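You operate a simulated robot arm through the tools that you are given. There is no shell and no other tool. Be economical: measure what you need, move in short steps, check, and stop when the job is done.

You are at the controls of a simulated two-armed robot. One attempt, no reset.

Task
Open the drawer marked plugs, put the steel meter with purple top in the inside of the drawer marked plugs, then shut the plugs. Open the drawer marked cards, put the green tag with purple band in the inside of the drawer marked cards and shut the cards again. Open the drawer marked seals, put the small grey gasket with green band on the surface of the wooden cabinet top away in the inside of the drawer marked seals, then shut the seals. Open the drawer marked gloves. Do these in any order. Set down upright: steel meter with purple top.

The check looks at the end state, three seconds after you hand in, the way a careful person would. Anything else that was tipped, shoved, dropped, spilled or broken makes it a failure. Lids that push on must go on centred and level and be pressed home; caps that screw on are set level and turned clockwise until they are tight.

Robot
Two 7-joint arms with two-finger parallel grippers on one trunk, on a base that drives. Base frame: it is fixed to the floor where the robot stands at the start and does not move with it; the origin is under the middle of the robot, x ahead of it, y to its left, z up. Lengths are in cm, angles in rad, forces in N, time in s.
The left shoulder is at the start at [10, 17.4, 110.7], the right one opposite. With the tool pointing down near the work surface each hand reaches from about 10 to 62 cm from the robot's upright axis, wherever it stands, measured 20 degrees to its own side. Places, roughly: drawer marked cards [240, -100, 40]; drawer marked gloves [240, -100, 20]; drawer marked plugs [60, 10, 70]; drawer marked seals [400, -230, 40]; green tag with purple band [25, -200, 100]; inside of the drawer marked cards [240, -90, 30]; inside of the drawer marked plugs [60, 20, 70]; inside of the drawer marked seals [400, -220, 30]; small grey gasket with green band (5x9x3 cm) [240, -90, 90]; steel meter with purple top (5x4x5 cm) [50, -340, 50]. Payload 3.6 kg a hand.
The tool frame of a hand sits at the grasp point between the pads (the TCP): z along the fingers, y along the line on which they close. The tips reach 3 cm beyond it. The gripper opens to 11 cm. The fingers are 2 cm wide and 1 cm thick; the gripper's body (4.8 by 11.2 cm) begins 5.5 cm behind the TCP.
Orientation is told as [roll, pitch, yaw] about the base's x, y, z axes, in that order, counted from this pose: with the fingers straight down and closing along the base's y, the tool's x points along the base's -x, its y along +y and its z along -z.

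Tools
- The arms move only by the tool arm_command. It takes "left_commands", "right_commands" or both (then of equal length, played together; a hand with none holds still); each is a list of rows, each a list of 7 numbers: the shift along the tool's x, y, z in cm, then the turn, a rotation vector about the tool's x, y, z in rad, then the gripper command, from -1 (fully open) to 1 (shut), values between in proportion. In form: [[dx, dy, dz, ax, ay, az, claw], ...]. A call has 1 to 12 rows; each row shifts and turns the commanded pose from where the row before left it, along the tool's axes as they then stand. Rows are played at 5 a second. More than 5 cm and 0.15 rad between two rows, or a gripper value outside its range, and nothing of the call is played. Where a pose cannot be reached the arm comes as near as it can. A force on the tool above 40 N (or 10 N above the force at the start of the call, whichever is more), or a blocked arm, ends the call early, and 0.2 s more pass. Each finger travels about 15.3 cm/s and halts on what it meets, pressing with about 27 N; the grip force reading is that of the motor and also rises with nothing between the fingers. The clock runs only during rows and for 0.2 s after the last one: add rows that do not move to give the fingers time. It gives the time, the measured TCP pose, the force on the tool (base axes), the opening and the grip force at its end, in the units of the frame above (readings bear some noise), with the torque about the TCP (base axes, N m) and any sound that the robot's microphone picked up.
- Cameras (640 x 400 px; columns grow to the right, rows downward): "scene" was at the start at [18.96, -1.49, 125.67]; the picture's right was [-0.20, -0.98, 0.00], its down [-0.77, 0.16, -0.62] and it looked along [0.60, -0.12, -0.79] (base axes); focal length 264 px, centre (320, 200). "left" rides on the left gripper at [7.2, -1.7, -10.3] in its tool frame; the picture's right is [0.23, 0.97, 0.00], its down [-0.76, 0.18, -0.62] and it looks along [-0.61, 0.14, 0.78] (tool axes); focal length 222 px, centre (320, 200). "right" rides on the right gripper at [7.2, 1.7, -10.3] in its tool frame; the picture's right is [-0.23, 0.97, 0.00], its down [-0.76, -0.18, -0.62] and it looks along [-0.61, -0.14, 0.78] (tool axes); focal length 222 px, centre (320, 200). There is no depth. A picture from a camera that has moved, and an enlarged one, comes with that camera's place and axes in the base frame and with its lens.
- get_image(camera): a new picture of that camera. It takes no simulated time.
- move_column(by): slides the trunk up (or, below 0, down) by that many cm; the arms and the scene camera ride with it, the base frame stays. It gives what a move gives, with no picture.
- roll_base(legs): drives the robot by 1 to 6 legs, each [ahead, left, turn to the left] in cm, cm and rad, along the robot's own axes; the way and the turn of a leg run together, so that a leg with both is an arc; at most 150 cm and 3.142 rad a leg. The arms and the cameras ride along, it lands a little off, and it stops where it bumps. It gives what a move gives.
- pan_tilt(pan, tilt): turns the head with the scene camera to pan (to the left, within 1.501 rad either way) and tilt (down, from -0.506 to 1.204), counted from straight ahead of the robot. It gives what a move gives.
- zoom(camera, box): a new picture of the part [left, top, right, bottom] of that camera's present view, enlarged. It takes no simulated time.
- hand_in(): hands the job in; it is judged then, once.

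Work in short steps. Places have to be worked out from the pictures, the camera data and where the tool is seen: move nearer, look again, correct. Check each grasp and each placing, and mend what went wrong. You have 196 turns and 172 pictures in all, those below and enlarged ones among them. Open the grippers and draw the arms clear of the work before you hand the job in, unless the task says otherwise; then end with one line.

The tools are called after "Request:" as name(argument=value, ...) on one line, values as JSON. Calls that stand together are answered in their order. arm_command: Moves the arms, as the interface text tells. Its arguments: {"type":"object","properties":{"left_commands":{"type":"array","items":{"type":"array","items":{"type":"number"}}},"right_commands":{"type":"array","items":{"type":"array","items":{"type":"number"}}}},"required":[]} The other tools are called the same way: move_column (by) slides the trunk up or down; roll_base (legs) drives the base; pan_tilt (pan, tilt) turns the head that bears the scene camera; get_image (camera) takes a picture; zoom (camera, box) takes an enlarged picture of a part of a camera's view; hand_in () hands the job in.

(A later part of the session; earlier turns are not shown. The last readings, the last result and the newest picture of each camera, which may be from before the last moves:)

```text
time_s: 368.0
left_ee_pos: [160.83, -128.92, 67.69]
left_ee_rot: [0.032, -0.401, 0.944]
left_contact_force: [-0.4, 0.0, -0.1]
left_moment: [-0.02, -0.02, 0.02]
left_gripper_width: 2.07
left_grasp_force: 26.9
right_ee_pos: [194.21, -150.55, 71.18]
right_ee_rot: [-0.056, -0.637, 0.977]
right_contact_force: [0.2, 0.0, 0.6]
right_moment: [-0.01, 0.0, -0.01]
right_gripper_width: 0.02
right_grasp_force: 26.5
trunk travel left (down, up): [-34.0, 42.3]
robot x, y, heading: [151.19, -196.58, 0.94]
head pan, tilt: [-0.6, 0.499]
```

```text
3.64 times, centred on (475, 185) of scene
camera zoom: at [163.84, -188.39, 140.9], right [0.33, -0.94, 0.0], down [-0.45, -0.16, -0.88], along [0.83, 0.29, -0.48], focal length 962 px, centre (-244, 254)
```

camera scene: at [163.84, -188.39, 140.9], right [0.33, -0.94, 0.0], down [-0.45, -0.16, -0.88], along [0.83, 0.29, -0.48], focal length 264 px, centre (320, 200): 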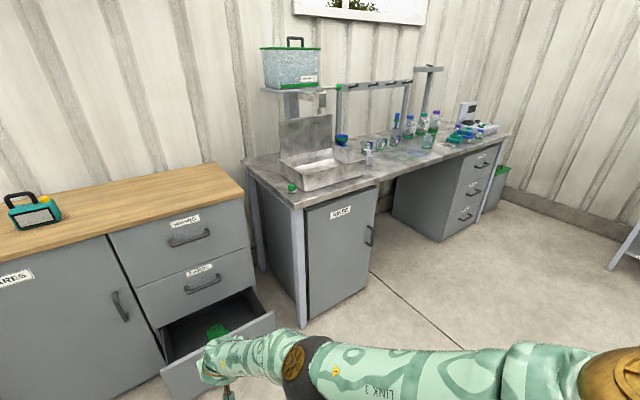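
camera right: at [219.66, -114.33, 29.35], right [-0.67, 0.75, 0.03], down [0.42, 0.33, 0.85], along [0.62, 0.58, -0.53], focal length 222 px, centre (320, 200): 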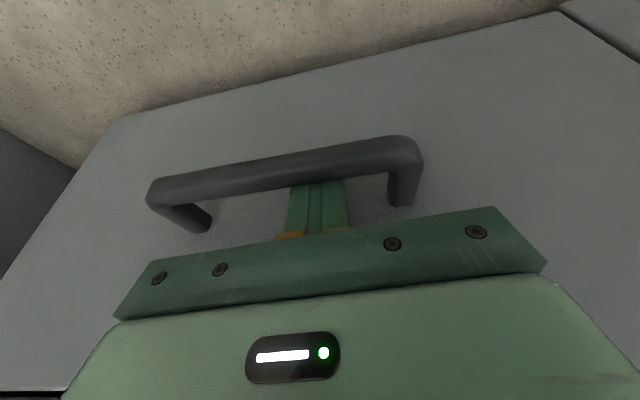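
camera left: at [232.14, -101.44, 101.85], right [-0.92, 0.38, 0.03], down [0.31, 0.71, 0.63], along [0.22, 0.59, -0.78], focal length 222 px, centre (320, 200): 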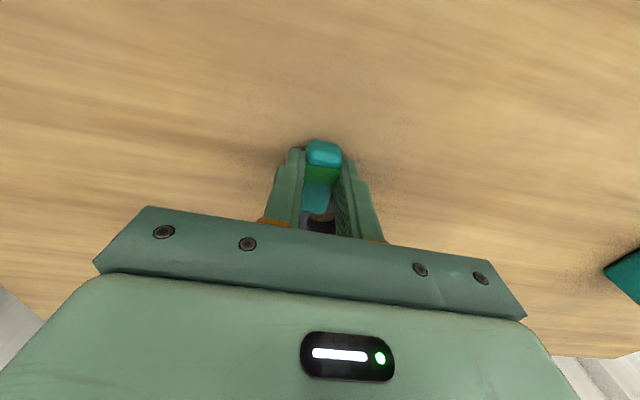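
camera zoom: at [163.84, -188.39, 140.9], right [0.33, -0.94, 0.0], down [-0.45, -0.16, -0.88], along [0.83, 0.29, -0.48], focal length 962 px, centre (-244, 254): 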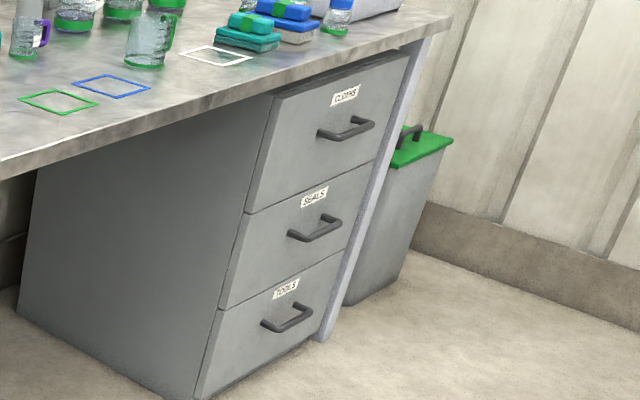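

SEALS is the middle drawer, about (378,-241,46). I drive right 197 cm along the bench and then look.

Request:
roll_base(legs=[[0, -99, 0], [0, -98, 0]])

Request:
arm_command(right_commands=[[0, 0, 0, 0, 0.13, 0, 1], [0, 0, 0, 0, 0.13, 0, 1], [0, 0, 0, 0, 0, 0, 1]], left_commands=[[0, 0, 0, 0, 0.13, 0, 1], [0, 0, 0, 0, 0.13, 0, 1], [0, 0, 0, 0, 0.13, 0, 1]])

Request:
pan_tilt(pan=-0.2, tilt=0.7)

Request:
get_image(camera="scene")

```text
time_s: 377.8
left_ee_pos: [318.8, -241.46, 67.62]
left_ee_rot: [0.036, -0.4, 0.99]
left_contact_force: [-0.3, -0.5, 0.7]
left_moment: [-0.01, 0.0, -0.04]
left_gripper_width: 2.1
left_grasp_force: 27.0
right_ee_pos: [353.17, -261.41, 71.14]
right_ee_rot: [-0.054, -0.636, 1.025]
right_contact_force: [-0.2, 1.0, 0.5]
right_moment: [-0.01, -0.02, 0.01]
right_gripper_width: 0.0
right_grasp_force: 27.0
trunk travel left (down, up): [-34.0, 42.3]
robot x, y, heading: [312.45, -309.71, 0.987]
head pan, tilt: [-0.6, 0.499]
```

```text
time_s: 378.6
left_ee_pos: [314.39, -243.55, 71.07]
left_ee_rot: [0.033, -0.008, 1.005]
left_contact_force: [0.3, 0.7, -0.3]
left_moment: [0.02, 0.02, 0.0]
left_gripper_width: 2.08
left_grasp_force: 26.8
left hand out of reach, approached as far as the arm can: row 1, 2, 3
right_ee_pos: [352.43, -263.86, 71.29]
right_ee_rot: [-0.049, -0.376, 1.01]
right_contact_force: [-0.1, 0.4, -0.6]
right_moment: [0.0, 0.03, -0.03]
right_gripper_width: 0.0
right_grasp_force: 26.9
right hand out of reach, approached as far as the arm can: row 1, 2
trunk travel left (down, up): [-34.0, 42.3]
robot x, y, heading: [312.83, -309.47, 0.994]
head pan, tilt: [-0.6, 0.499]
```

```text
time_s: 379.5
left_ee_pos: [314.47, -243.7, 71.03]
left_ee_rot: [0.031, -0.012, 1.006]
left_contact_force: [0.0, 0.6, -0.4]
left_moment: [0.03, 0.01, 0.02]
left_gripper_width: 2.08
left_grasp_force: 26.9
right_ee_pos: [352.31, -263.84, 71.3]
right_ee_rot: [-0.048, -0.377, 1.01]
right_contact_force: [-0.4, 0.7, 0.5]
right_moment: [0.0, -0.01, -0.01]
right_gripper_width: 0.0
right_grasp_force: 26.9
trunk travel left (down, up): [-34.0, 42.3]
robot x, y, heading: [312.65, -309.25, 0.993]
head pan, tilt: [-0.201, 0.7]
```

```text
20 pictures are left
camera scene: at [322.21, -298.26, 139.13], right [0.71, -0.71, 0.0], down [-0.45, -0.46, -0.76], along [0.54, 0.54, -0.64], focal length 264 px, centre (320, 200)
```

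scene: 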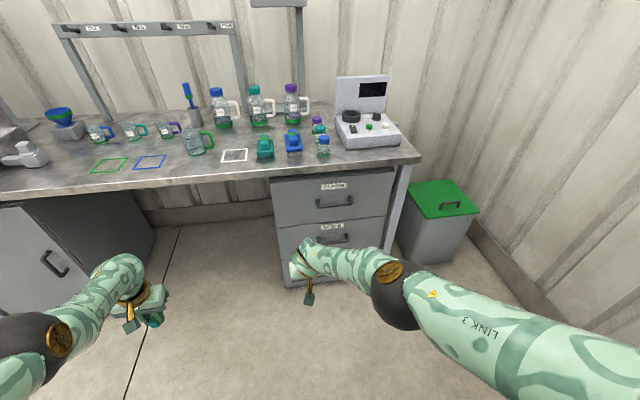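

SEALS bar near (384.5,-244.5,46). I square up (-0.045), shift right 12 and forward 20, and lower the trunk 19 cm.

Request:
roll_base(legs=[[0, 0, -0.045], [20, -12, 0]])

Request:
move_column(by=-19)

Request:
get_image(camera="right")

```text
time_s: 381.6
left_ee_pos: [338.43, -234.58, 70.97]
left_ee_rot: [0.031, -0.011, 0.966]
left_contact_force: [-0.5, -0.5, -0.9]
left_moment: [-0.02, 0.04, 0.02]
left_gripper_width: 2.08
left_grasp_force: 26.9
right_ee_pos: [375.66, -256.31, 71.2]
right_ee_rot: [-0.047, -0.377, 0.972]
right_contact_force: [-0.1, 0.1, -0.7]
right_moment: [-0.02, 0.0, 0.03]
right_gripper_width: 0.02
right_grasp_force: 27.3
trunk travel left (down, up): [-34.0, 42.3]
robot x, y, heading: [333.93, -300.39, 0.948]
head pan, tilt: [-0.201, 0.7]
```

```text
time_s: 383.7
left_ee_pos: [335.95, -238.02, 43.01]
left_ee_rot: [0.035, 0.187, 0.967]
left_contact_force: [0.2, -0.3, -0.1]
left_moment: [0.02, 0.01, 0.01]
left_gripper_width: 2.09
left_grasp_force: 27.2
right_ee_pos: [375.54, -256.27, 52.33]
right_ee_rot: [-0.047, -0.379, 0.968]
right_contact_force: [0.9, 0.2, 0.4]
right_moment: [0.02, -0.03, 0.0]
right_gripper_width: 0.0
right_grasp_force: 27.1
trunk travel left (down, up): [-15.0, 61.3]
robot x, y, heading: [333.73, -300.85, 0.944]
head pan, tilt: [-0.201, 0.7]
```

```text
19 pictures are left
camera right: at [367.74, -263.92, 59.22], right [-0.67, 0.74, 0.04], down [0.39, 0.31, 0.87], along [0.63, 0.6, -0.5], focal length 222 px, centre (320, 200)
```

right: 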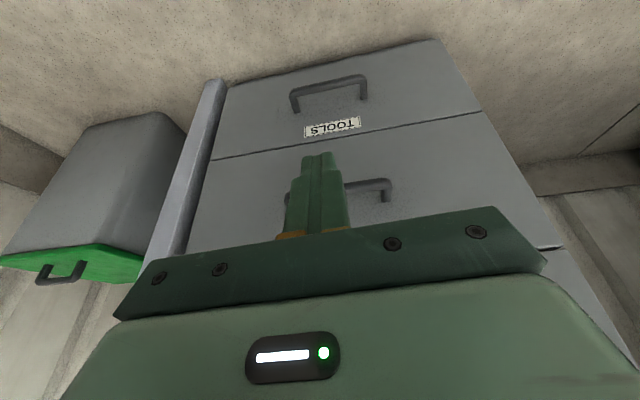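

Bar centre ≈(383.3,-245,44.5), straight ahead 13.7 cm; tips are 4 cm above it. I drive forward 15 so the tip passes over and behind the bar, then check.

Request:
roll_base(legs=[[15, 1, 0]])

Request:
get_image(camera="right")

```text
time_s: 385.1
left_ee_pos: [344.29, -224.88, 42.87]
left_ee_rot: [0.034, 0.186, 0.967]
left_contact_force: [0.7, -0.7, -1.3]
left_moment: [0.01, 0.01, -0.01]
left_gripper_width: 2.05
left_grasp_force: 27.5
right_ee_pos: [383.73, -243.38, 52.15]
right_ee_rot: [-0.047, -0.377, 0.97]
right_contact_force: [0.7, 0.3, -0.1]
right_moment: [0.01, 0.01, -0.01]
right_gripper_width: 0.0
right_grasp_force: 26.8
trunk travel left (down, up): [-15.0, 61.3]
robot x, y, heading: [341.93, -287.32, 0.944]
head pan, tilt: [-0.201, 0.7]
```

```text
18 pictures are left
camera right: at [375.92, -250.88, 59.1], right [-0.67, 0.74, 0.04], down [0.39, 0.31, 0.87], along [0.63, 0.6, -0.5], focal length 222 px, centre (320, 200)
```

right: 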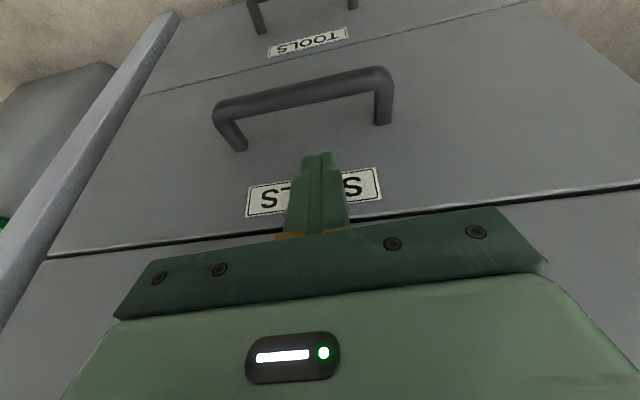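

The tip is right above the bar, 7 cm higher. I move 2 cm forward and lower the trunk 9.5 cm behind the bar.

Request:
roll_base(legs=[[2.2, 0, 0]])

Request:
move_column(by=-9.5)

Request:
get_image(camera="right")

```text
time_s: 386.4
left_ee_pos: [345.39, -223.08, 42.84]
left_ee_rot: [0.035, 0.187, 0.965]
left_contact_force: [-0.3, -0.6, 0.7]
left_moment: [-0.04, 0.01, 0.01]
left_gripper_width: 2.08
left_grasp_force: 26.7
right_ee_pos: [384.75, -242.1, 51.72]
right_ee_rot: [-0.052, -0.367, 0.972]
right_contact_force: [-1.3, 2.3, -17.9]
right_moment: [-0.1, -0.47, -0.05]
right_gripper_width: 0.0
right_grasp_force: 27.6
trunk travel left (down, up): [-15.0, 61.3]
robot x, y, heading: [343.54, -285.54, 0.947]
head pan, tilt: [-0.201, 0.7]
stopped in leg 1: the force on the tool passed its limit at 42 N (the readings are from after the stop); the commanded pose is now the measured one
```

```text
time_s: 387.7
left_ee_pos: [343.09, -226.18, 28.53]
left_ee_rot: [0.036, 0.317, 0.968]
left_contact_force: [-0.3, -0.7, -1.2]
left_moment: [-0.02, 0.02, 0.0]
left_gripper_width: 2.07
left_grasp_force: 27.2
right_ee_pos: [384.74, -241.92, 42.31]
right_ee_rot: [-0.051, -0.369, 0.972]
right_contact_force: [-1.5, 3.7, 4.5]
right_moment: [0.67, -0.34, -0.45]
right_gripper_width: 0.01
right_grasp_force: 26.9
trunk travel left (down, up): [-5.5, 70.8]
robot x, y, heading: [343.33, -285.62, 0.954]
head pan, tilt: [-0.201, 0.7]
```

```text
17 pictures are left
camera right: at [376.97, -249.39, 49.33], right [-0.67, 0.74, 0.04], down [0.39, 0.32, 0.86], along [0.63, 0.6, -0.5], focal length 222 px, centre (320, 200)
```

right: 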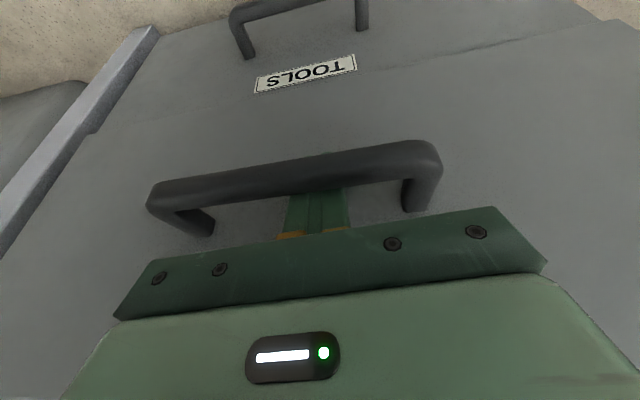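

Hooked behind the SEALS bar. I pull back 24 cm with the base.

Request:
roll_base(legs=[[-12, 0, 0], [-12, 0, 0]])

Request:
get_image(camera="scene")

```text
time_s: 389.5
left_ee_pos: [332.82, -240.48, 28.56]
left_ee_rot: [0.037, 0.317, 0.967]
left_contact_force: [-0.1, 0.0, 0.0]
left_moment: [-0.01, -0.04, -0.01]
left_gripper_width: 2.09
left_grasp_force: 26.7
right_ee_pos: [374.32, -256.37, 42.4]
right_ee_rot: [-0.05, -0.368, 0.972]
right_contact_force: [-0.4, 0.0, 4.3]
right_moment: [0.55, -0.42, -0.26]
right_gripper_width: 0.0
right_grasp_force: 27.2
trunk travel left (down, up): [-5.5, 70.8]
robot x, y, heading: [333.24, -300.0, 0.948]
head pan, tilt: [-0.201, 0.7]
stopped in leg 2: the robot was blocked; the commanded pose is now the measured one
```

```text
16 pictures are left
camera scene: at [351.91, -276.73, 109.28], right [0.68, -0.73, 0.0], down [-0.47, -0.44, -0.76], along [0.56, 0.52, -0.64], focal length 264 px, centre (320, 200)
```

scene: 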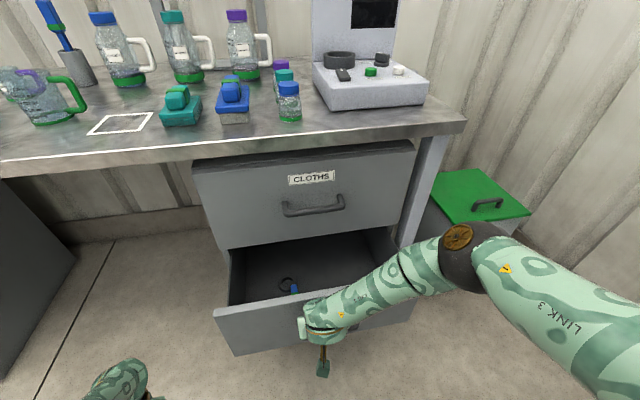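

SEALS is open about 18 cm. I unhook (forward 1.2, up 14), back off 30 cm, and upright the left hand holding the gasket.

Request:
roll_base(legs=[[1.2, 0, 0]])

Request:
move_column(by=14)

Request:
roll_base(legs=[[-30, 0, 0]])

Request:
arm_command(left_commands=[[0, 0, 0, 0, -0.1, 0, 1], [0, -2, 0, 0, 0, 0, 1], [0, -2, 0, 0, 0, 0, 1], [0, -2, 0, 0, 0, 0, 1], [0, -2, 0, 0, 0, 0, 1], [0, 0, 0, 0, 0, 0, 1]], right_commands=[[0, -2, -2, 0, 0, 0, 1], [0, -2, -2, 0, 0, 0, 1], [0, -2, -2, 0, 0, 0, 1], [0, -2, -2, 0, 0, 0, 1], [0, -2, -2, 0, 0, 0, 1], [0, 0, 0, 0, 0, 0, 1]])

Request:
get_image(camera="scene")

```text
time_s: 390.3
left_ee_pos: [333.52, -239.54, 28.59]
left_ee_rot: [0.037, 0.316, 0.966]
left_contact_force: [0.6, -0.3, -0.3]
left_moment: [-0.02, -0.02, 0.0]
left_gripper_width: 2.08
left_grasp_force: 26.7
right_ee_pos: [374.96, -255.4, 42.21]
right_ee_rot: [-0.05, -0.366, 0.972]
right_contact_force: [0.8, 0.0, 8.9]
right_moment: [0.77, -0.32, -0.38]
right_gripper_width: 0.0
right_grasp_force: 27.0
trunk travel left (down, up): [-5.5, 70.8]
robot x, y, heading: [333.63, -298.92, 0.948]
head pan, tilt: [-0.201, 0.7]
```

```text
time_s: 390.7
left_ee_pos: [333.38, -239.33, 29.1]
left_ee_rot: [0.038, 0.317, 0.966]
left_contact_force: [-0.2, -1.3, -1.1]
left_moment: [-0.02, 0.01, 0.02]
left_gripper_width: 2.09
left_grasp_force: 27.3
right_ee_pos: [374.75, -255.74, 42.4]
right_ee_rot: [-0.052, -0.357, 0.971]
right_contact_force: [-3.3, 1.8, -21.9]
right_moment: [2.4, -1.56, -0.94]
right_gripper_width: 0.0
right_grasp_force: 27.8
trunk travel left (down, up): [-6.1, 70.2]
robot x, y, heading: [333.77, -298.95, 0.948]
head pan, tilt: [-0.201, 0.7]
stopped: the force on the tool passed its limit at 61 N (the readings are from after the stop); the commanded pose is now the measured one
```

```text
time_s: 392.3
left_ee_pos: [321.84, -255.51, 29.24]
left_ee_rot: [0.039, 0.317, 0.971]
left_contact_force: [-0.4, 0.0, 0.0]
left_moment: [-0.03, 0.03, -0.02]
left_gripper_width: 2.09
left_grasp_force: 26.6
right_ee_pos: [363.93, -270.94, 43.17]
right_ee_rot: [-0.054, -0.386, 0.971]
right_contact_force: [0.7, 0.4, 0.1]
right_moment: [-0.02, 0.01, 0.02]
right_gripper_width: 0.0
right_grasp_force: 27.0
trunk travel left (down, up): [-6.1, 70.2]
robot x, y, heading: [322.21, -315.06, 0.951]
head pan, tilt: [-0.201, 0.7]
stopped in leg 1: the force on the tool passed its limit at 66 N (the readings are from after the stop); the commanded pose is now the measured one
```

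```text
time_s: 393.7
left_ee_pos: [328.9, -259.14, 27.38]
left_ee_rot: [0.036, 0.216, 0.968]
left_contact_force: [0.1, -0.1, -0.3]
left_moment: [-0.02, -0.05, 0.03]
left_gripper_width: 2.08
left_grasp_force: 26.7
left hand out of reach, approached as far as the arm can: row 1, 2
right_ee_pos: [369.62, -279.69, 52.99]
right_ee_rot: [-0.055, -0.386, 0.971]
right_contact_force: [-0.9, 0.1, 0.4]
right_moment: [0.0, -0.04, -0.02]
right_gripper_width: 0.0
right_grasp_force: 27.4
trunk travel left (down, up): [-6.1, 70.2]
robot x, y, heading: [322.28, -314.98, 0.954]
head pan, tilt: [-0.201, 0.7]
```

```text
15 pictures are left
camera scene: at [340.82, -292.15, 109.86], right [0.68, -0.73, 0.0], down [-0.47, -0.44, -0.76], along [0.56, 0.52, -0.64], focal length 264 px, centre (320, 200)
```

scene: 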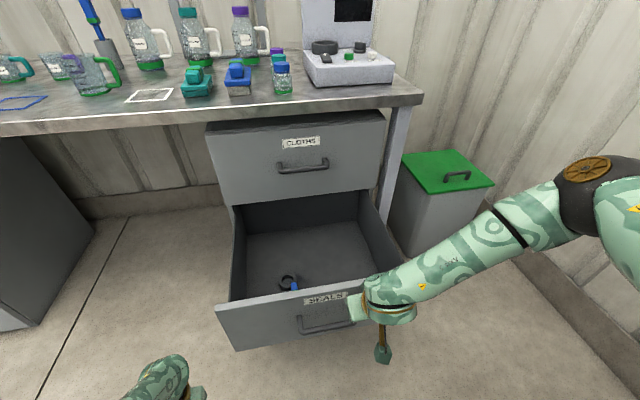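

The hand stayed hooked and drew SEALS wide open (~35 cm), but it is free now. I raise the trunk 32 cm and bring the left hand with the gasket over the drawer.

Request:
move_column(by=32)

Request:
roll_base(legs=[[0, -25, 0], [30, 0, 0]])

Request:
get_image(camera="left")

Request:
get_image(camera="scene")

```text
time_s: 396.9
left_ee_pos: [333.73, -251.89, 75.23]
left_ee_rot: [0.031, -0.133, 0.967]
left_contact_force: [-0.4, 0.5, -0.6]
left_moment: [-0.02, 0.02, -0.02]
left_gripper_width: 2.09
left_grasp_force: 27.3
right_ee_pos: [369.61, -279.57, 85.08]
right_ee_rot: [-0.051, -0.384, 0.972]
right_contact_force: [0.7, 0.2, -0.1]
right_moment: [0.02, 0.04, 0.02]
right_gripper_width: 0.0
right_grasp_force: 27.0
trunk travel left (down, up): [-38.1, 38.2]
robot x, y, heading: [322.21, -315.42, 0.952]
head pan, tilt: [-0.201, 0.7]
```

```text
time_s: 400.4
left_ee_pos: [372.53, -241.82, 75.26]
left_ee_rot: [0.031, -0.134, 0.961]
left_contact_force: [0.9, 0.0, 0.1]
left_moment: [0.0, 0.0, 0.01]
left_gripper_width: 2.09
left_grasp_force: 26.8
right_ee_pos: [408.13, -269.8, 84.9]
right_ee_rot: [-0.053, -0.385, 0.964]
right_contact_force: [0.5, 0.4, 0.0]
right_moment: [0.01, 0.01, -0.01]
right_gripper_width: 0.0
right_grasp_force: 27.0
trunk travel left (down, up): [-38.1, 38.2]
robot x, y, heading: [360.54, -305.06, 0.945]
head pan, tilt: [-0.201, 0.7]
```

```text
14 pictures are left
camera left: at [369.4, -250.13, 84.49], right [-0.93, 0.37, 0.0], down [0.25, 0.64, 0.72], along [0.27, 0.67, -0.69], focal length 222 px, centre (320, 200)
```

left: 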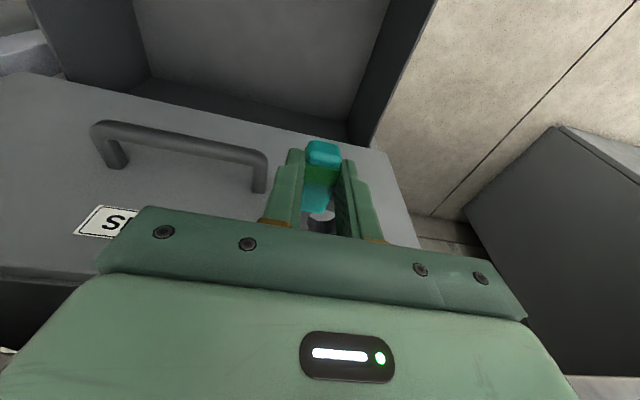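

```text
13 pictures are left
camera scene: at [370.04, -295.17, 143.22], right [0.68, -0.73, 0.0], down [-0.47, -0.44, -0.76], along [0.56, 0.52, -0.65], focal length 264 px, centre (320, 200)
```

scene: 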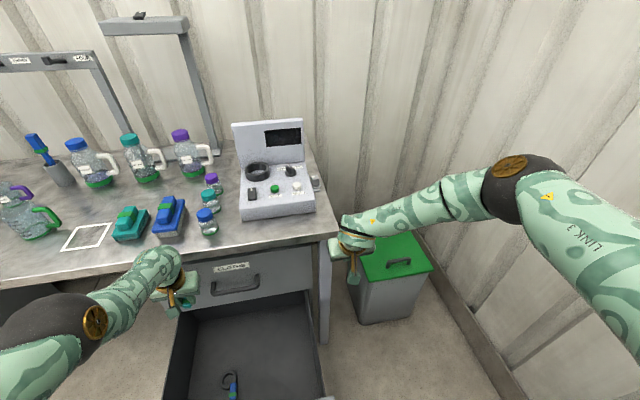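

The hand is above the drawer's rear-left, close to the CLOTHS front. I move back 11 and right 6, then lower the trunk 18.

Request:
roll_base(legs=[[-11, -6, 0]])

Request:
move_column(by=-16)

Request:
get_image(camera="left")

```text
time_s: 401.6
left_ee_pos: [371.14, -254.37, 75.37]
left_ee_rot: [0.036, -0.136, 0.959]
left_contact_force: [0.0, 0.5, 0.2]
left_moment: [-0.03, -0.01, 0.03]
left_gripper_width: 2.1
left_grasp_force: 27.7
right_ee_pos: [406.59, -282.37, 84.97]
right_ee_rot: [-0.053, -0.387, 0.963]
right_contact_force: [-0.1, -0.7, -0.7]
right_moment: [0.04, -0.01, 0.05]
right_gripper_width: 0.0
right_grasp_force: 27.3
trunk travel left (down, up): [-38.1, 38.2]
robot x, y, heading: [359.16, -317.3, 0.944]
head pan, tilt: [-0.201, 0.7]
```

```text
time_s: 403.4
left_ee_pos: [369.57, -256.43, 52.24]
left_ee_rot: [0.032, 0.006, 0.958]
left_contact_force: [-0.9, -0.3, -0.9]
left_moment: [0.0, 0.01, 0.04]
left_gripper_width: 2.08
left_grasp_force: 26.6
right_ee_pos: [406.67, -282.24, 69.06]
right_ee_rot: [-0.051, -0.385, 0.963]
right_contact_force: [0.1, -0.3, 0.3]
right_moment: [0.0, 0.03, -0.02]
right_gripper_width: 0.01
right_grasp_force: 26.3
trunk travel left (down, up): [-22.1, 54.2]
robot x, y, heading: [358.83, -317.73, 0.942]
head pan, tilt: [-0.201, 0.7]
```

```text
12 pictures are left
camera left: at [367.18, -263.53, 62.52], right [-0.93, 0.37, 0.03], down [0.31, 0.72, 0.63], along [0.21, 0.59, -0.78], focal length 222 px, centre (320, 200)
```

left: 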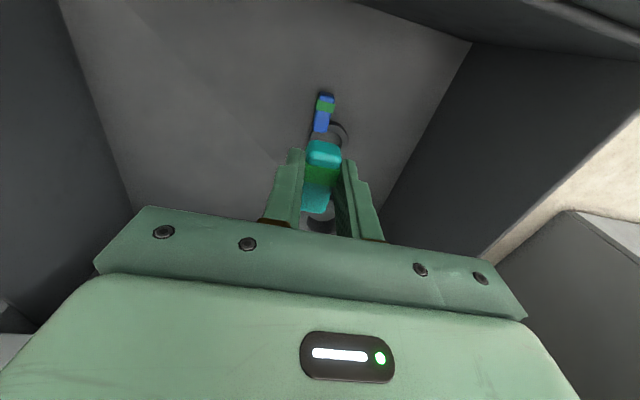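

The existing blue ring lies right below, so I move 9 cm deeper in, then lower further.

Request:
roll_base(legs=[[9, -1, 0]])

Request:
move_column(by=-7)

Request:
get_image(camera="left")

```text
time_s: 404.6
left_ee_pos: [376.01, -249.47, 51.95]
left_ee_rot: [0.034, 0.008, 0.957]
left_contact_force: [1.3, 0.1, -0.5]
left_moment: [0.02, 0.02, 0.01]
left_gripper_width: 2.08
left_grasp_force: 27.0
right_ee_pos: [413.02, -275.23, 68.94]
right_ee_rot: [-0.053, -0.383, 0.961]
right_contact_force: [0.8, -0.6, -0.2]
right_moment: [0.02, 0.02, -0.01]
right_gripper_width: 0.01
right_grasp_force: 27.1
trunk travel left (down, up): [-22.1, 54.2]
robot x, y, heading: [365.19, -310.27, 0.943]
head pan, tilt: [-0.201, 0.7]
```

```text
time_s: 405.6
left_ee_pos: [374.58, -251.19, 41.39]
left_ee_rot: [0.034, 0.09, 0.958]
left_contact_force: [-0.6, -0.8, 0.2]
left_moment: [-0.01, 0.0, -0.01]
left_gripper_width: 2.1
left_grasp_force: 27.1
right_ee_pos: [413.03, -275.34, 62.07]
right_ee_rot: [-0.054, -0.386, 0.963]
right_contact_force: [-0.2, -0.8, -0.4]
right_moment: [0.02, -0.03, -0.03]
right_gripper_width: 0.03
right_grasp_force: 27.6
trunk travel left (down, up): [-15.1, 61.2]
robot x, y, heading: [365.56, -310.34, 0.947]
head pan, tilt: [-0.201, 0.7]
```

```text
11 pictures are left
camera left: at [372.79, -257.56, 52.3], right [-0.92, 0.38, 0.05], down [0.34, 0.76, 0.56], along [0.17, 0.53, -0.83], focal length 222 px, centre (320, 200)
```

left: 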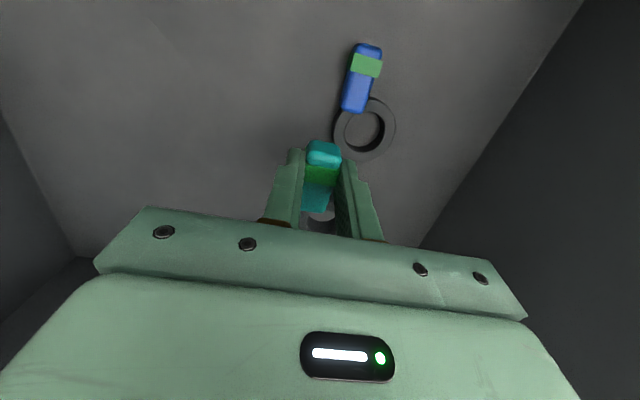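

The existing ring is ~4 cm left of the fingers, so I shift 5 cm right, then lower gently to the floor.

Request:
arm_command(left_commands=[[0, -2, 0, 0, 0, 0, 1], [0, -2, 0, 0, 0, 0, 1], [0, -2, 0, 0, 0, 0, 1], [0, 0, 1, 0, 0, 0, 1], [0, 0, 1, 0, 0, 0, 1], [0, 0, 0.7, 0, 0, 0, 1], [0, 0, 0.7, 0, 0, 0, 1], [0, 0, 0.7, 0, 0, 0, 1], [0, 0, 0.7, 0, 0, 0, 1], [0, 0, 0, 0, 0, 0, 1]])

Request:
get_image(camera="left")

```text
time_s: 407.9
left_ee_pos: [378.84, -254.81, 40.73]
left_ee_rot: [0.034, 0.09, 0.958]
left_contact_force: [0.0, 0.3, 0.1]
left_moment: [0.01, -0.02, 0.01]
left_gripper_width: 2.08
left_grasp_force: 27.4
left hand out of reach, approached as far as the arm can: row 4, 5, 6, 7, 8, 9
right_ee_pos: [412.93, -275.43, 62.04]
right_ee_rot: [-0.052, -0.386, 0.961]
right_contact_force: [-0.4, 0.1, -0.1]
right_moment: [-0.01, -0.04, -0.02]
right_gripper_width: 0.0
right_grasp_force: 27.2
trunk travel left (down, up): [-15.1, 61.2]
robot x, y, heading: [365.3, -310.54, 0.941]
head pan, tilt: [-0.201, 0.7]
```

```text
10 pictures are left
camera left: at [376.9, -261.14, 51.54], right [-0.92, 0.38, 0.05], down [0.34, 0.76, 0.56], along [0.17, 0.53, -0.83], focal length 222 px, centre (320, 200)
```

left: 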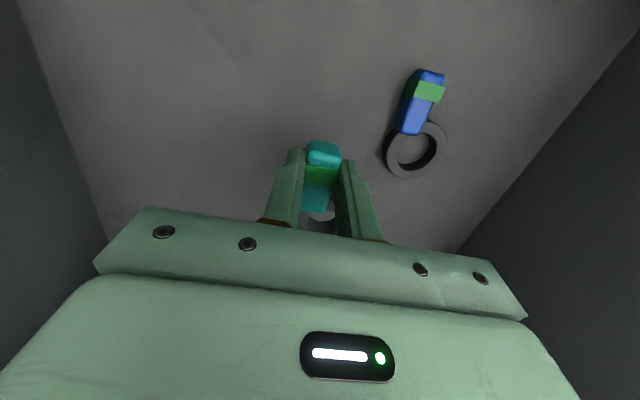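

Clear of the ring. I lower with the trunk 4.5 cm.

Request:
move_column(by=-4)

Request:
move_column(by=-1.5)

```text
time_s: 408.7
left_ee_pos: [378.22, -255.67, 35.03]
left_ee_rot: [0.036, 0.132, 0.959]
left_contact_force: [-0.5, -0.1, 0.5]
left_moment: [0.02, -0.02, -0.02]
left_gripper_width: 2.07
left_grasp_force: 27.0
right_ee_pos: [412.89, -275.36, 58.07]
right_ee_rot: [-0.052, -0.387, 0.962]
right_contact_force: [0.2, 0.5, 1.1]
right_moment: [-0.01, 0.0, 0.01]
right_gripper_width: 0.01
right_grasp_force: 27.5
trunk travel left (down, up): [-11.1, 65.2]
robot x, y, heading: [365.22, -310.53, 0.944]
head pan, tilt: [-0.201, 0.7]
```

```text
time_s: 409.2
left_ee_pos: [378.45, -255.34, 33.25]
left_ee_rot: [0.036, 0.138, 0.959]
left_contact_force: [0.7, 0.3, 15.2]
left_moment: [-0.08, -0.25, -0.05]
left_gripper_width: 2.08
left_grasp_force: 27.5
right_ee_pos: [412.97, -275.31, 56.4]
right_ee_rot: [-0.052, -0.382, 0.963]
right_contact_force: [0.1, 0.6, 0.2]
right_moment: [0.01, 0.03, 0.01]
right_gripper_width: 0.02
right_grasp_force: 26.7
trunk travel left (down, up): [-9.6, 66.7]
robot x, y, heading: [365.51, -310.56, 0.943]
head pan, tilt: [-0.201, 0.7]
stopped: the force on the tool passed its limit at 63 N (the readings are from after the stop); the commanded pose is now the measured one
```

Floor reached (contact). I ease up slightly, open, and lift out with the trunk.

Request:
arm_command(left_commands=[[0, 0, -0.3, 0, 0, 0, 1], [0, 0, 0, 0, 0, 0, 0.2], [0, 0, 0, 0, 0, 0, 0.2], [0, 0, 0, 0, 0, 0, 0.2]])

Request:
move_column(by=22)

Request:
get_image(camera="left")

```text
time_s: 410.2
left_ee_pos: [378.4, -255.5, 33.27]
left_ee_rot: [0.036, 0.143, 0.958]
left_contact_force: [-5.0, 3.4, 5.8]
left_moment: [0.03, 0.01, 0.0]
left_gripper_width: 4.07
left_grasp_force: 0.1
right_ee_pos: [412.89, -275.39, 56.3]
right_ee_rot: [-0.054, -0.383, 0.962]
right_contact_force: [-0.2, 0.5, 0.3]
right_moment: [0.01, 0.0, 0.04]
right_gripper_width: 0.01
right_grasp_force: 26.6
trunk travel left (down, up): [-9.6, 66.7]
robot x, y, heading: [365.0, -310.5, 0.939]
head pan, tilt: [-0.201, 0.7]
```

```text
time_s: 412.6
left_ee_pos: [381.78, -250.65, 66.65]
left_ee_rot: [0.034, -0.103, 0.957]
left_contact_force: [1.2, -0.9, -0.9]
left_moment: [0.03, 0.01, 0.01]
left_gripper_width: 4.41
left_grasp_force: 0.1
right_ee_pos: [412.94, -275.53, 78.37]
right_ee_rot: [-0.054, -0.38, 0.963]
right_contact_force: [0.2, 0.9, 0.0]
right_moment: [0.04, 0.04, 0.01]
right_gripper_width: 0.0
right_grasp_force: 26.5
trunk travel left (down, up): [-31.6, 44.7]
robot x, y, heading: [364.98, -310.2, 0.945]
head pan, tilt: [-0.201, 0.7]
```

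```text
9 pictures are left
camera left: at [378.72, -258.62, 76.1], right [-0.93, 0.37, 0.01], down [0.27, 0.66, 0.7], along [0.25, 0.65, -0.71], focal length 222 px, centre (320, 200)
```

left: 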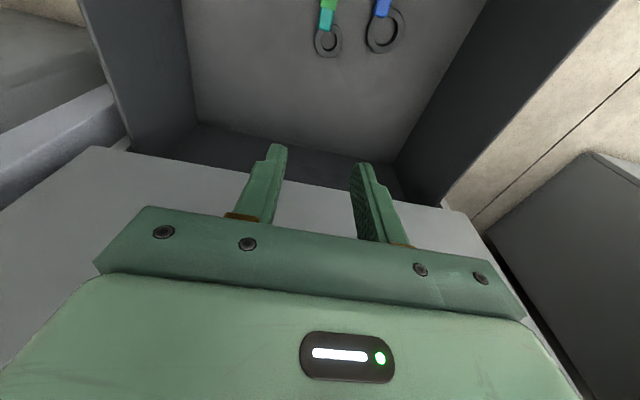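

Both gaskets lie in the drawer. I back out, move left so the right hand's closed fingers face the SEALS panel, and lower the trunk to push height.

Request:
roll_base(legs=[[-50, 0, 0], [0, 41, 0]])

Request:
move_column(by=-26)

Request:
get_image(camera="right")

```text
time_s: 414.3
left_ee_pos: [368.02, -267.92, 66.35]
left_ee_rot: [0.029, -0.098, 0.989]
left_contact_force: [0.7, -0.4, 0.4]
left_moment: [-0.01, -0.01, -0.01]
left_gripper_width: 4.41
left_grasp_force: 0.0
right_ee_pos: [399.86, -291.48, 78.21]
right_ee_rot: [-0.057, -0.375, 0.997]
right_contact_force: [-0.5, -0.2, 0.4]
right_moment: [0.02, -0.02, -0.02]
right_gripper_width: 0.0
right_grasp_force: 27.0
trunk travel left (down, up): [-31.6, 44.7]
robot x, y, heading: [353.31, -328.74, 0.974]
head pan, tilt: [-0.201, 0.7]
stopped in leg 1: the robot was blocked; the commanded pose is now the measured one
```

```text
time_s: 415.5
left_ee_pos: [367.76, -268.85, 55.35]
left_ee_rot: [0.032, -0.049, 0.996]
left_contact_force: [0.9, 1.5, 16.8]
left_moment: [-0.25, -0.42, 0.04]
left_gripper_width: 4.36
left_grasp_force: 0.0
right_ee_pos: [399.84, -292.11, 69.68]
right_ee_rot: [-0.052, -0.376, 1.0]
right_contact_force: [0.8, -0.1, -0.2]
right_moment: [-0.03, 0.0, -0.02]
right_gripper_width: 0.03
right_grasp_force: 27.6
trunk travel left (down, up): [-23.3, 53.0]
robot x, y, heading: [353.26, -328.64, 0.977]
head pan, tilt: [-0.201, 0.7]
stopped: the force on the tool passed its limit at 72 N (the readings are from after the stop); the commanded pose is now the measured one
```

```text
8 pictures are left
camera right: at [392.16, -299.84, 76.63], right [-0.69, 0.72, 0.04], down [0.38, 0.32, 0.87], along [0.61, 0.61, -0.5], focal length 222 px, centre (320, 200)
```

right: 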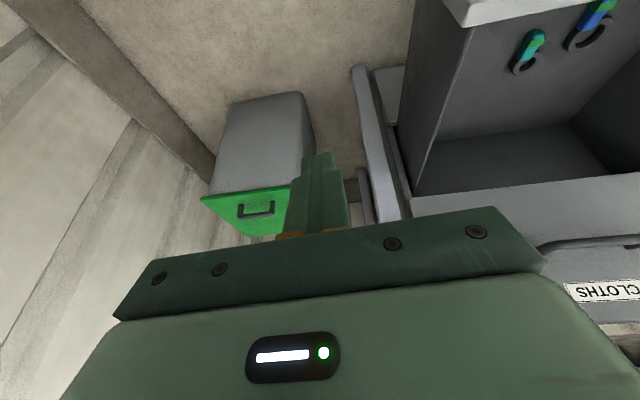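

The left hand came down on the panel's rim, and backing was blocked (likely my right elbow at the wall). I raise the trunk, slide left first, then back.

Request:
move_column(by=14)

Request:
roll_base(legs=[[2, 28, -0.03], [-26, 0, 0], [0, 6, 0]])

Request:
pan_tilt(pan=0.0, tilt=0.6)

Request:
get_image(camera="scene")

```text
time_s: 417.1
left_ee_pos: [369.37, -266.08, 74.65]
left_ee_rot: [0.029, -0.151, 1.0]
left_contact_force: [-0.2, 0.7, 0.6]
left_moment: [0.02, 0.03, 0.04]
left_gripper_width: 4.38
left_grasp_force: 0.0
right_ee_pos: [399.98, -291.45, 83.56]
right_ee_rot: [-0.051, -0.367, 1.005]
right_contact_force: [-0.4, -1.0, 0.2]
right_moment: [0.01, -0.02, -0.02]
right_gripper_width: 0.0
right_grasp_force: 28.0
trunk travel left (down, up): [-37.3, 39.0]
robot x, y, heading: [353.61, -328.99, 0.98]
head pan, tilt: [-0.201, 0.7]
```

```text
time_s: 421.1
left_ee_pos: [329.05, -267.38, 75.38]
left_ee_rot: [0.028, -0.162, 0.966]
left_contact_force: [0.3, -0.4, 0.1]
left_moment: [0.0, 0.0, -0.02]
left_gripper_width: 4.4
left_grasp_force: 0.0
right_ee_pos: [359.39, -293.18, 83.72]
right_ee_rot: [-0.055, -0.375, 0.971]
right_contact_force: [-0.6, 0.1, 0.5]
right_moment: [-0.01, -0.03, -0.01]
right_gripper_width: 0.01
right_grasp_force: 27.3
trunk travel left (down, up): [-37.3, 39.0]
robot x, y, heading: [312.44, -328.34, 0.949]
head pan, tilt: [-0.201, 0.7]
```

```text
time_s: 421.8
left_ee_pos: [329.21, -267.5, 75.51]
left_ee_rot: [0.032, -0.162, 0.966]
left_contact_force: [1.1, -0.5, 0.3]
left_moment: [0.05, 0.02, 0.02]
left_gripper_width: 4.39
left_grasp_force: 0.1
right_ee_pos: [359.4, -293.17, 83.77]
right_ee_rot: [-0.052, -0.374, 0.968]
right_contact_force: [0.3, 0.4, 0.0]
right_moment: [-0.01, 0.01, 0.02]
right_gripper_width: 0.04
right_grasp_force: 27.0
trunk travel left (down, up): [-37.3, 39.0]
robot x, y, heading: [312.31, -328.57, 0.948]
head pan, tilt: [0.0, 0.6]
```

```text
7 pictures are left
camera scene: at [320.61, -317.07, 143.33], right [0.81, -0.58, 0.0], down [-0.33, -0.46, -0.82], along [0.48, 0.67, -0.57], focal length 264 px, centre (320, 200)
```

scene: 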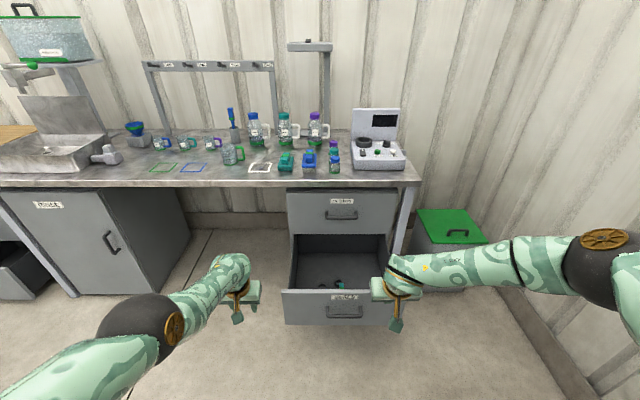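

All is intact and CLOTHS is shut. I tilt the right fingers further forward (−0.8), align on the SEALS panel, and lower to just above its handle.

Request:
arm_command(right_commands=[[0, 0, 0, 0, -0.14, 0, 1], [0, 0, 0, 0, -0.14, 0, 1], [0, 0, 0, 0, -0.14, 0, 1], [0, 0, 0, 0, 0, 0, 1]])

Request:
roll_base(legs=[[8, 8, 0]])

Request:
move_column(by=-33)

Request:
get_image(camera="right")

```text
time_s: 422.8
left_ee_pos: [329.26, -267.55, 75.46]
left_ee_rot: [0.03, -0.163, 0.965]
left_contact_force: [0.5, -0.2, -0.2]
left_moment: [-0.01, -0.02, -0.01]
left_gripper_width: 4.41
left_grasp_force: 0.2
right_ee_pos: [359.53, -293.27, 83.78]
right_ee_rot: [-0.062, -0.652, 0.989]
right_contact_force: [0.3, 0.1, -0.8]
right_moment: [0.01, -0.02, -0.03]
right_gripper_width: 0.01
right_grasp_force: 27.1
right hand out of reach, approached as far as the arm can: row 3
trunk travel left (down, up): [-37.3, 39.0]
robot x, y, heading: [312.22, -328.7, 0.949]
head pan, tilt: [0.0, 0.6]
```

```text
time_s: 424.0
left_ee_pos: [327.25, -256.16, 75.38]
left_ee_rot: [0.03, -0.161, 0.964]
left_contact_force: [0.4, -0.7, -1.2]
left_moment: [-0.03, 0.0, 0.02]
left_gripper_width: 4.41
left_grasp_force: 0.0
right_ee_pos: [357.58, -281.74, 83.74]
right_ee_rot: [-0.064, -0.652, 0.99]
right_contact_force: [-0.2, -0.2, -0.3]
right_moment: [0.04, -0.02, -0.01]
right_gripper_width: 0.02
right_grasp_force: 26.5
trunk travel left (down, up): [-37.3, 39.0]
robot x, y, heading: [310.21, -316.8, 0.957]
head pan, tilt: [0.0, 0.6]
```

```text
time_s: 427.3
left_ee_pos: [321.55, -264.11, 25.33]
left_ee_rot: [0.035, 0.217, 0.966]
left_contact_force: [-0.7, -0.1, 0.1]
left_moment: [-0.01, 0.02, 0.0]
left_gripper_width: 4.36
left_grasp_force: 0.1
right_ee_pos: [354.38, -286.48, 35.58]
right_ee_rot: [-0.048, -0.306, 0.984]
right_contact_force: [0.1, -1.1, 0.4]
right_moment: [-0.03, 0.02, -0.01]
right_gripper_width: 0.0
right_grasp_force: 26.5
trunk travel left (down, up): [-4.3, 72.0]
robot x, y, heading: [310.69, -317.13, 0.945]
head pan, tilt: [0.0, 0.6]
```

```text
6 pictures are left
camera right: at [346.95, -293.63, 43.25], right [-0.68, 0.73, 0.02], down [0.42, 0.36, 0.83], along [0.6, 0.58, -0.56], focal length 222 px, centre (320, 200)
```

right: 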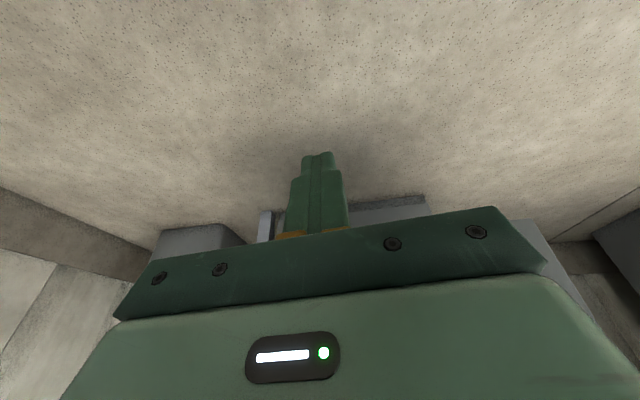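

The hand dropped lower and steeper. I raise the trunk 8 cm and re-tilt the fingers forward with the arm.

Request:
move_column(by=8)

Request:
arm_command(right_commands=[[0, 0, 0, 0, -0.14, 0, 1], [0, 0, 0, 0, -0.14, 0, 1], [0, 0, 0, 0, -0.12, 0, 1], [0, 0, 0, 0, 0, 0, 1]])

```text
time_s: 428.5
left_ee_pos: [323.66, -261.16, 37.19]
left_ee_rot: [0.035, 0.111, 0.966]
left_contact_force: [0.3, 0.3, 0.2]
left_moment: [-0.01, 0.01, 0.01]
left_gripper_width: 4.41
left_grasp_force: 0.0
right_ee_pos: [354.4, -286.48, 43.51]
right_ee_rot: [-0.048, -0.305, 0.983]
right_contact_force: [0.8, -0.6, -0.9]
right_moment: [-0.02, 0.03, -0.03]
right_gripper_width: 0.01
right_grasp_force: 27.1
trunk travel left (down, up): [-12.3, 64.0]
robot x, y, heading: [310.28, -317.4, 0.948]
head pan, tilt: [0.0, 0.6]
```

```text
time_s: 429.5
left_ee_pos: [323.72, -261.12, 37.34]
left_ee_rot: [0.035, 0.111, 0.965]
left_contact_force: [1.0, 0.9, -0.2]
left_moment: [-0.02, 0.08, 0.02]
left_gripper_width: 4.42
left_grasp_force: 0.0
right_ee_pos: [354.28, -286.37, 43.66]
right_ee_rot: [-0.05, -0.374, 0.986]
right_contact_force: [-0.5, -0.2, -0.6]
right_moment: [0.0, 0.01, -0.01]
right_gripper_width: 0.0
right_grasp_force: 26.9
right hand out of reach, approached as far as the arm can: row 1, 2, 3
trunk travel left (down, up): [-12.3, 64.0]
robot x, y, heading: [310.26, -316.95, 0.948]
head pan, tilt: [0.0, 0.6]
```

The tilt is limited at this low relative height. I lower the trunk 7 and raise the hand itself 14 cm, then tilt again.

Request:
move_column(by=-7)

Request:
arm_command(right_commands=[[-0.73, 0, -1.86, 0, 0, 0, 1], [-0.73, 0, -1.86, 0, 0, 0, 1], [-0.73, 0, -1.86, 0, 0, 0, 1], [-0.73, 0, -1.86, 0, 0, 0, 1], [-0.73, 0, -1.86, 0, 0, 0, 1], [-0.73, 0, -1.86, 0, 0, 0, 1], [-0.73, 0, -1.86, 0, 0, 0, 1], [0, 0, 0, 0, -0.13, 0, 1], [0, 0, 0, 0, -0.13, 0, 1], [0, 0, 0, 0, -0.13, 0, 1], [0, 0, 0, 0, 0, 0, 1]])

```text
time_s: 430.5
left_ee_pos: [323.75, -261.14, 30.35]
left_ee_rot: [0.036, 0.108, 0.966]
left_contact_force: [-0.1, 0.7, -0.1]
left_moment: [-0.04, -0.03, 0.0]
left_gripper_width: 4.4
left_grasp_force: 0.0
right_ee_pos: [353.02, -288.47, 33.4]
right_ee_rot: [-0.048, -0.275, 0.986]
right_contact_force: [-0.2, -0.3, 0.6]
right_moment: [0.01, 0.01, 0.02]
right_gripper_width: 0.0
right_grasp_force: 26.8
trunk travel left (down, up): [-5.3, 71.0]
robot x, y, heading: [310.21, -317.06, 0.952]
head pan, tilt: [0.0, 0.6]
```

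```text
time_s: 432.9
left_ee_pos: [323.71, -261.18, 30.33]
left_ee_rot: [0.035, 0.108, 0.964]
left_contact_force: [0.9, -0.2, 0.4]
left_moment: [-0.02, -0.02, 0.03]
left_gripper_width: 4.39
left_grasp_force: 0.0
right_ee_pos: [351.8, -280.56, 50.43]
right_ee_rot: [-0.1, -0.503, 1.001]
right_contact_force: [0.3, 1.1, -0.3]
right_moment: [0.03, -0.02, 0.03]
right_gripper_width: 0.0
right_grasp_force: 27.0
right hand out of reach, approached as far as the arm can: row 8, 9, 10
trunk travel left (down, up): [-5.3, 71.0]
robot x, y, heading: [310.71, -317.18, 0.95]
head pan, tilt: [0.0, 0.6]
```

Good: z 50, tilt −0.5, tips just above the handle height. I push forward 36 cm.

Request:
roll_base(legs=[[36, 0, 0]])

Request:
get_image(camera="right")

```text
time_s: 435.3
left_ee_pos: [344.91, -231.75, 30.3]
left_ee_rot: [0.036, 0.11, 0.962]
left_contact_force: [-0.2, 0.3, -0.2]
left_moment: [0.0, 0.02, -0.03]
left_gripper_width: 4.38
left_grasp_force: 0.0
right_ee_pos: [372.94, -251.22, 50.61]
right_ee_rot: [-0.1, -0.502, 0.998]
right_contact_force: [0.3, -0.2, 1.1]
right_moment: [0.03, -0.02, -0.02]
right_gripper_width: 0.02
right_grasp_force: 27.2
trunk travel left (down, up): [-5.3, 71.0]
robot x, y, heading: [331.43, -287.96, 0.949]
head pan, tilt: [0.0, 0.6]
```

```text
5 pictures are left
camera right: at [364.53, -259.26, 55.88], right [-0.68, 0.73, 0.02], down [0.29, 0.24, 0.93], along [0.67, 0.64, -0.38], focal length 222 px, centre (320, 200)
```

right: 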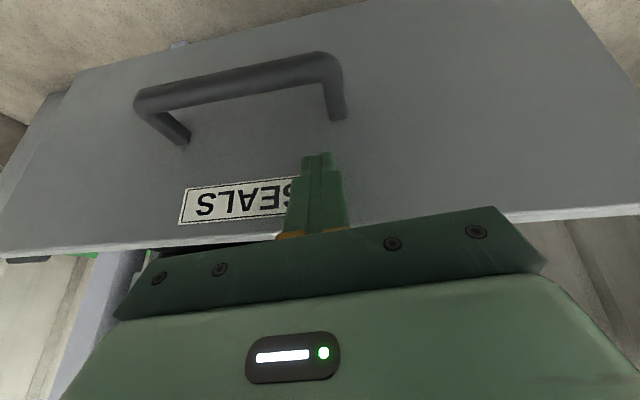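

The panel moves with the fingers. I push on 12, then 6 until it stops.

Request:
roll_base(legs=[[11, 0, 0]])

Request:
roll_base(legs=[[7, 0, 0]])

Request:
get_image(camera="scene")

```text
time_s: 436.4
left_ee_pos: [351.28, -222.85, 30.17]
left_ee_rot: [0.037, 0.112, 0.963]
left_contact_force: [0.0, -0.7, -0.3]
left_moment: [-0.04, 0.01, -0.01]
left_gripper_width: 4.39
left_grasp_force: 0.1
right_ee_pos: [379.39, -242.19, 50.44]
right_ee_rot: [-0.099, -0.502, 1.0]
right_contact_force: [-0.7, 0.2, 0.2]
right_moment: [0.01, -0.01, 0.0]
right_gripper_width: 0.0
right_grasp_force: 26.5
trunk travel left (down, up): [-5.3, 71.0]
robot x, y, heading: [337.81, -278.8, 0.95]
head pan, tilt: [0.0, 0.6]
```

```text
time_s: 437.5
left_ee_pos: [354.57, -218.99, 30.79]
left_ee_rot: [0.032, 0.099, 0.952]
left_contact_force: [0.0, 0.1, -0.4]
left_moment: [0.0, -0.01, 0.01]
left_gripper_width: 4.41
left_grasp_force: 0.1
right_ee_pos: [381.11, -239.86, 50.52]
right_ee_rot: [-0.1, -0.481, 1.008]
right_contact_force: [-0.2, 0.1, -0.3]
right_moment: [0.0, -0.01, -0.01]
right_gripper_width: 0.0
right_grasp_force: 27.0
trunk travel left (down, up): [-5.3, 71.0]
robot x, y, heading: [340.66, -274.66, 0.941]
head pan, tilt: [0.0, 0.6]
stopped in leg 1: the robot was blocked; the commanded pose is now the measured one
```

```text
4 pictures are left
camera scene: at [358.11, -250.96, 110.24], right [0.81, -0.59, 0.0], down [-0.33, -0.45, -0.83], along [0.49, 0.67, -0.56], focal length 264 px, centre (320, 200)
```

scene: 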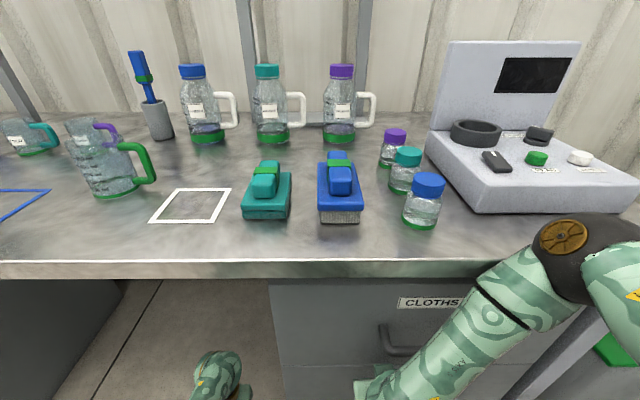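

Base is blocked, probably my arm at the bench edge, ~3 cm short. I back 2 cm and push the rest by extending the arm.

Request:
roll_base(legs=[[-2, 0, 0]])

Request:
arm_command(right_commands=[[-0.89, 0, 0.46, 0, 0, 0, 1], [-0.89, 0, 0.46, 0, 0, 0, 1], [-0.89, 0, 0.46, 0, 0, 0, 1], [-0.89, 0, 0.46, 0, 0, 0, 1], [-0.89, 0, 0.46, 0, 0, 0, 1], [-0.89, 0, 0.46, 0, 0, 0, 1], [-0.89, 0, 0.46, 0, 0, 0, 1], [0, 0, 0, 0, 0, 0, 1]])

```text
time_s: 438.2
left_ee_pos: [353.47, -220.41, 30.45]
left_ee_rot: [0.034, 0.107, 0.958]
left_contact_force: [-0.2, -0.2, -0.2]
left_moment: [0.01, 0.0, 0.0]
left_gripper_width: 4.41
left_grasp_force: 0.1
right_ee_pos: [380.26, -241.02, 49.8]
right_ee_rot: [-0.1, -0.47, 1.008]
right_contact_force: [0.1, -0.3, 0.4]
right_moment: [0.0, -0.02, -0.02]
right_gripper_width: 0.0
right_grasp_force: 26.8
trunk travel left (down, up): [-5.3, 71.0]
robot x, y, heading: [339.48, -276.2, 0.938]
head pan, tilt: [0.0, 0.6]
```

```text
time_s: 439.2
left_ee_pos: [353.52, -220.47, 30.24]
left_ee_rot: [0.032, 0.111, 0.954]
left_contact_force: [-0.5, -0.2, -0.1]
left_moment: [-0.02, 0.01, -0.03]
left_gripper_width: 4.4
left_grasp_force: 0.0
right_ee_pos: [381.61, -239.23, 49.36]
right_ee_rot: [-0.098, -0.449, 1.009]
right_contact_force: [-5.1, -5.3, 1.8]
right_moment: [-0.05, 0.1, -0.04]
right_gripper_width: 0.0
right_grasp_force: 27.5
trunk travel left (down, up): [-5.3, 71.0]
robot x, y, heading: [339.71, -276.65, 0.936]
head pan, tilt: [0.0, 0.6]
stopped in row 4 (right hand): the force on the tool passed its limit at 50 N (the readings are from after the stop); the commanded pose is now the measured one
```

A 50 N stop. I check with the wrist camera whether SEALS is home or the hand met the CLOTHS handle.

Request:
get_image(camera="right")

```text
3 pictures are left
camera right: at [373.52, -247.02, 55.39], right [-0.69, 0.72, 0.01], down [0.32, 0.28, 0.9], along [0.65, 0.63, -0.43], focal length 222 px, centre (320, 200)
```

right: 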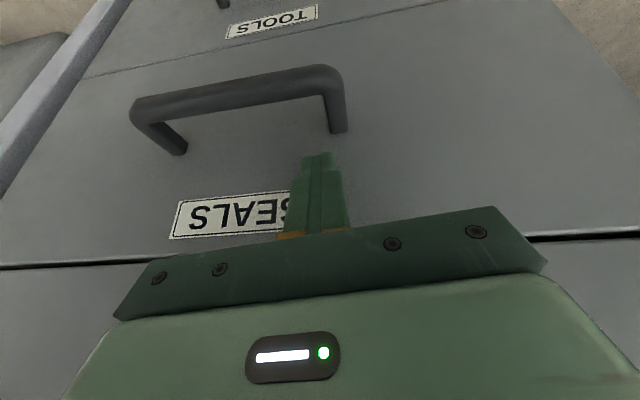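

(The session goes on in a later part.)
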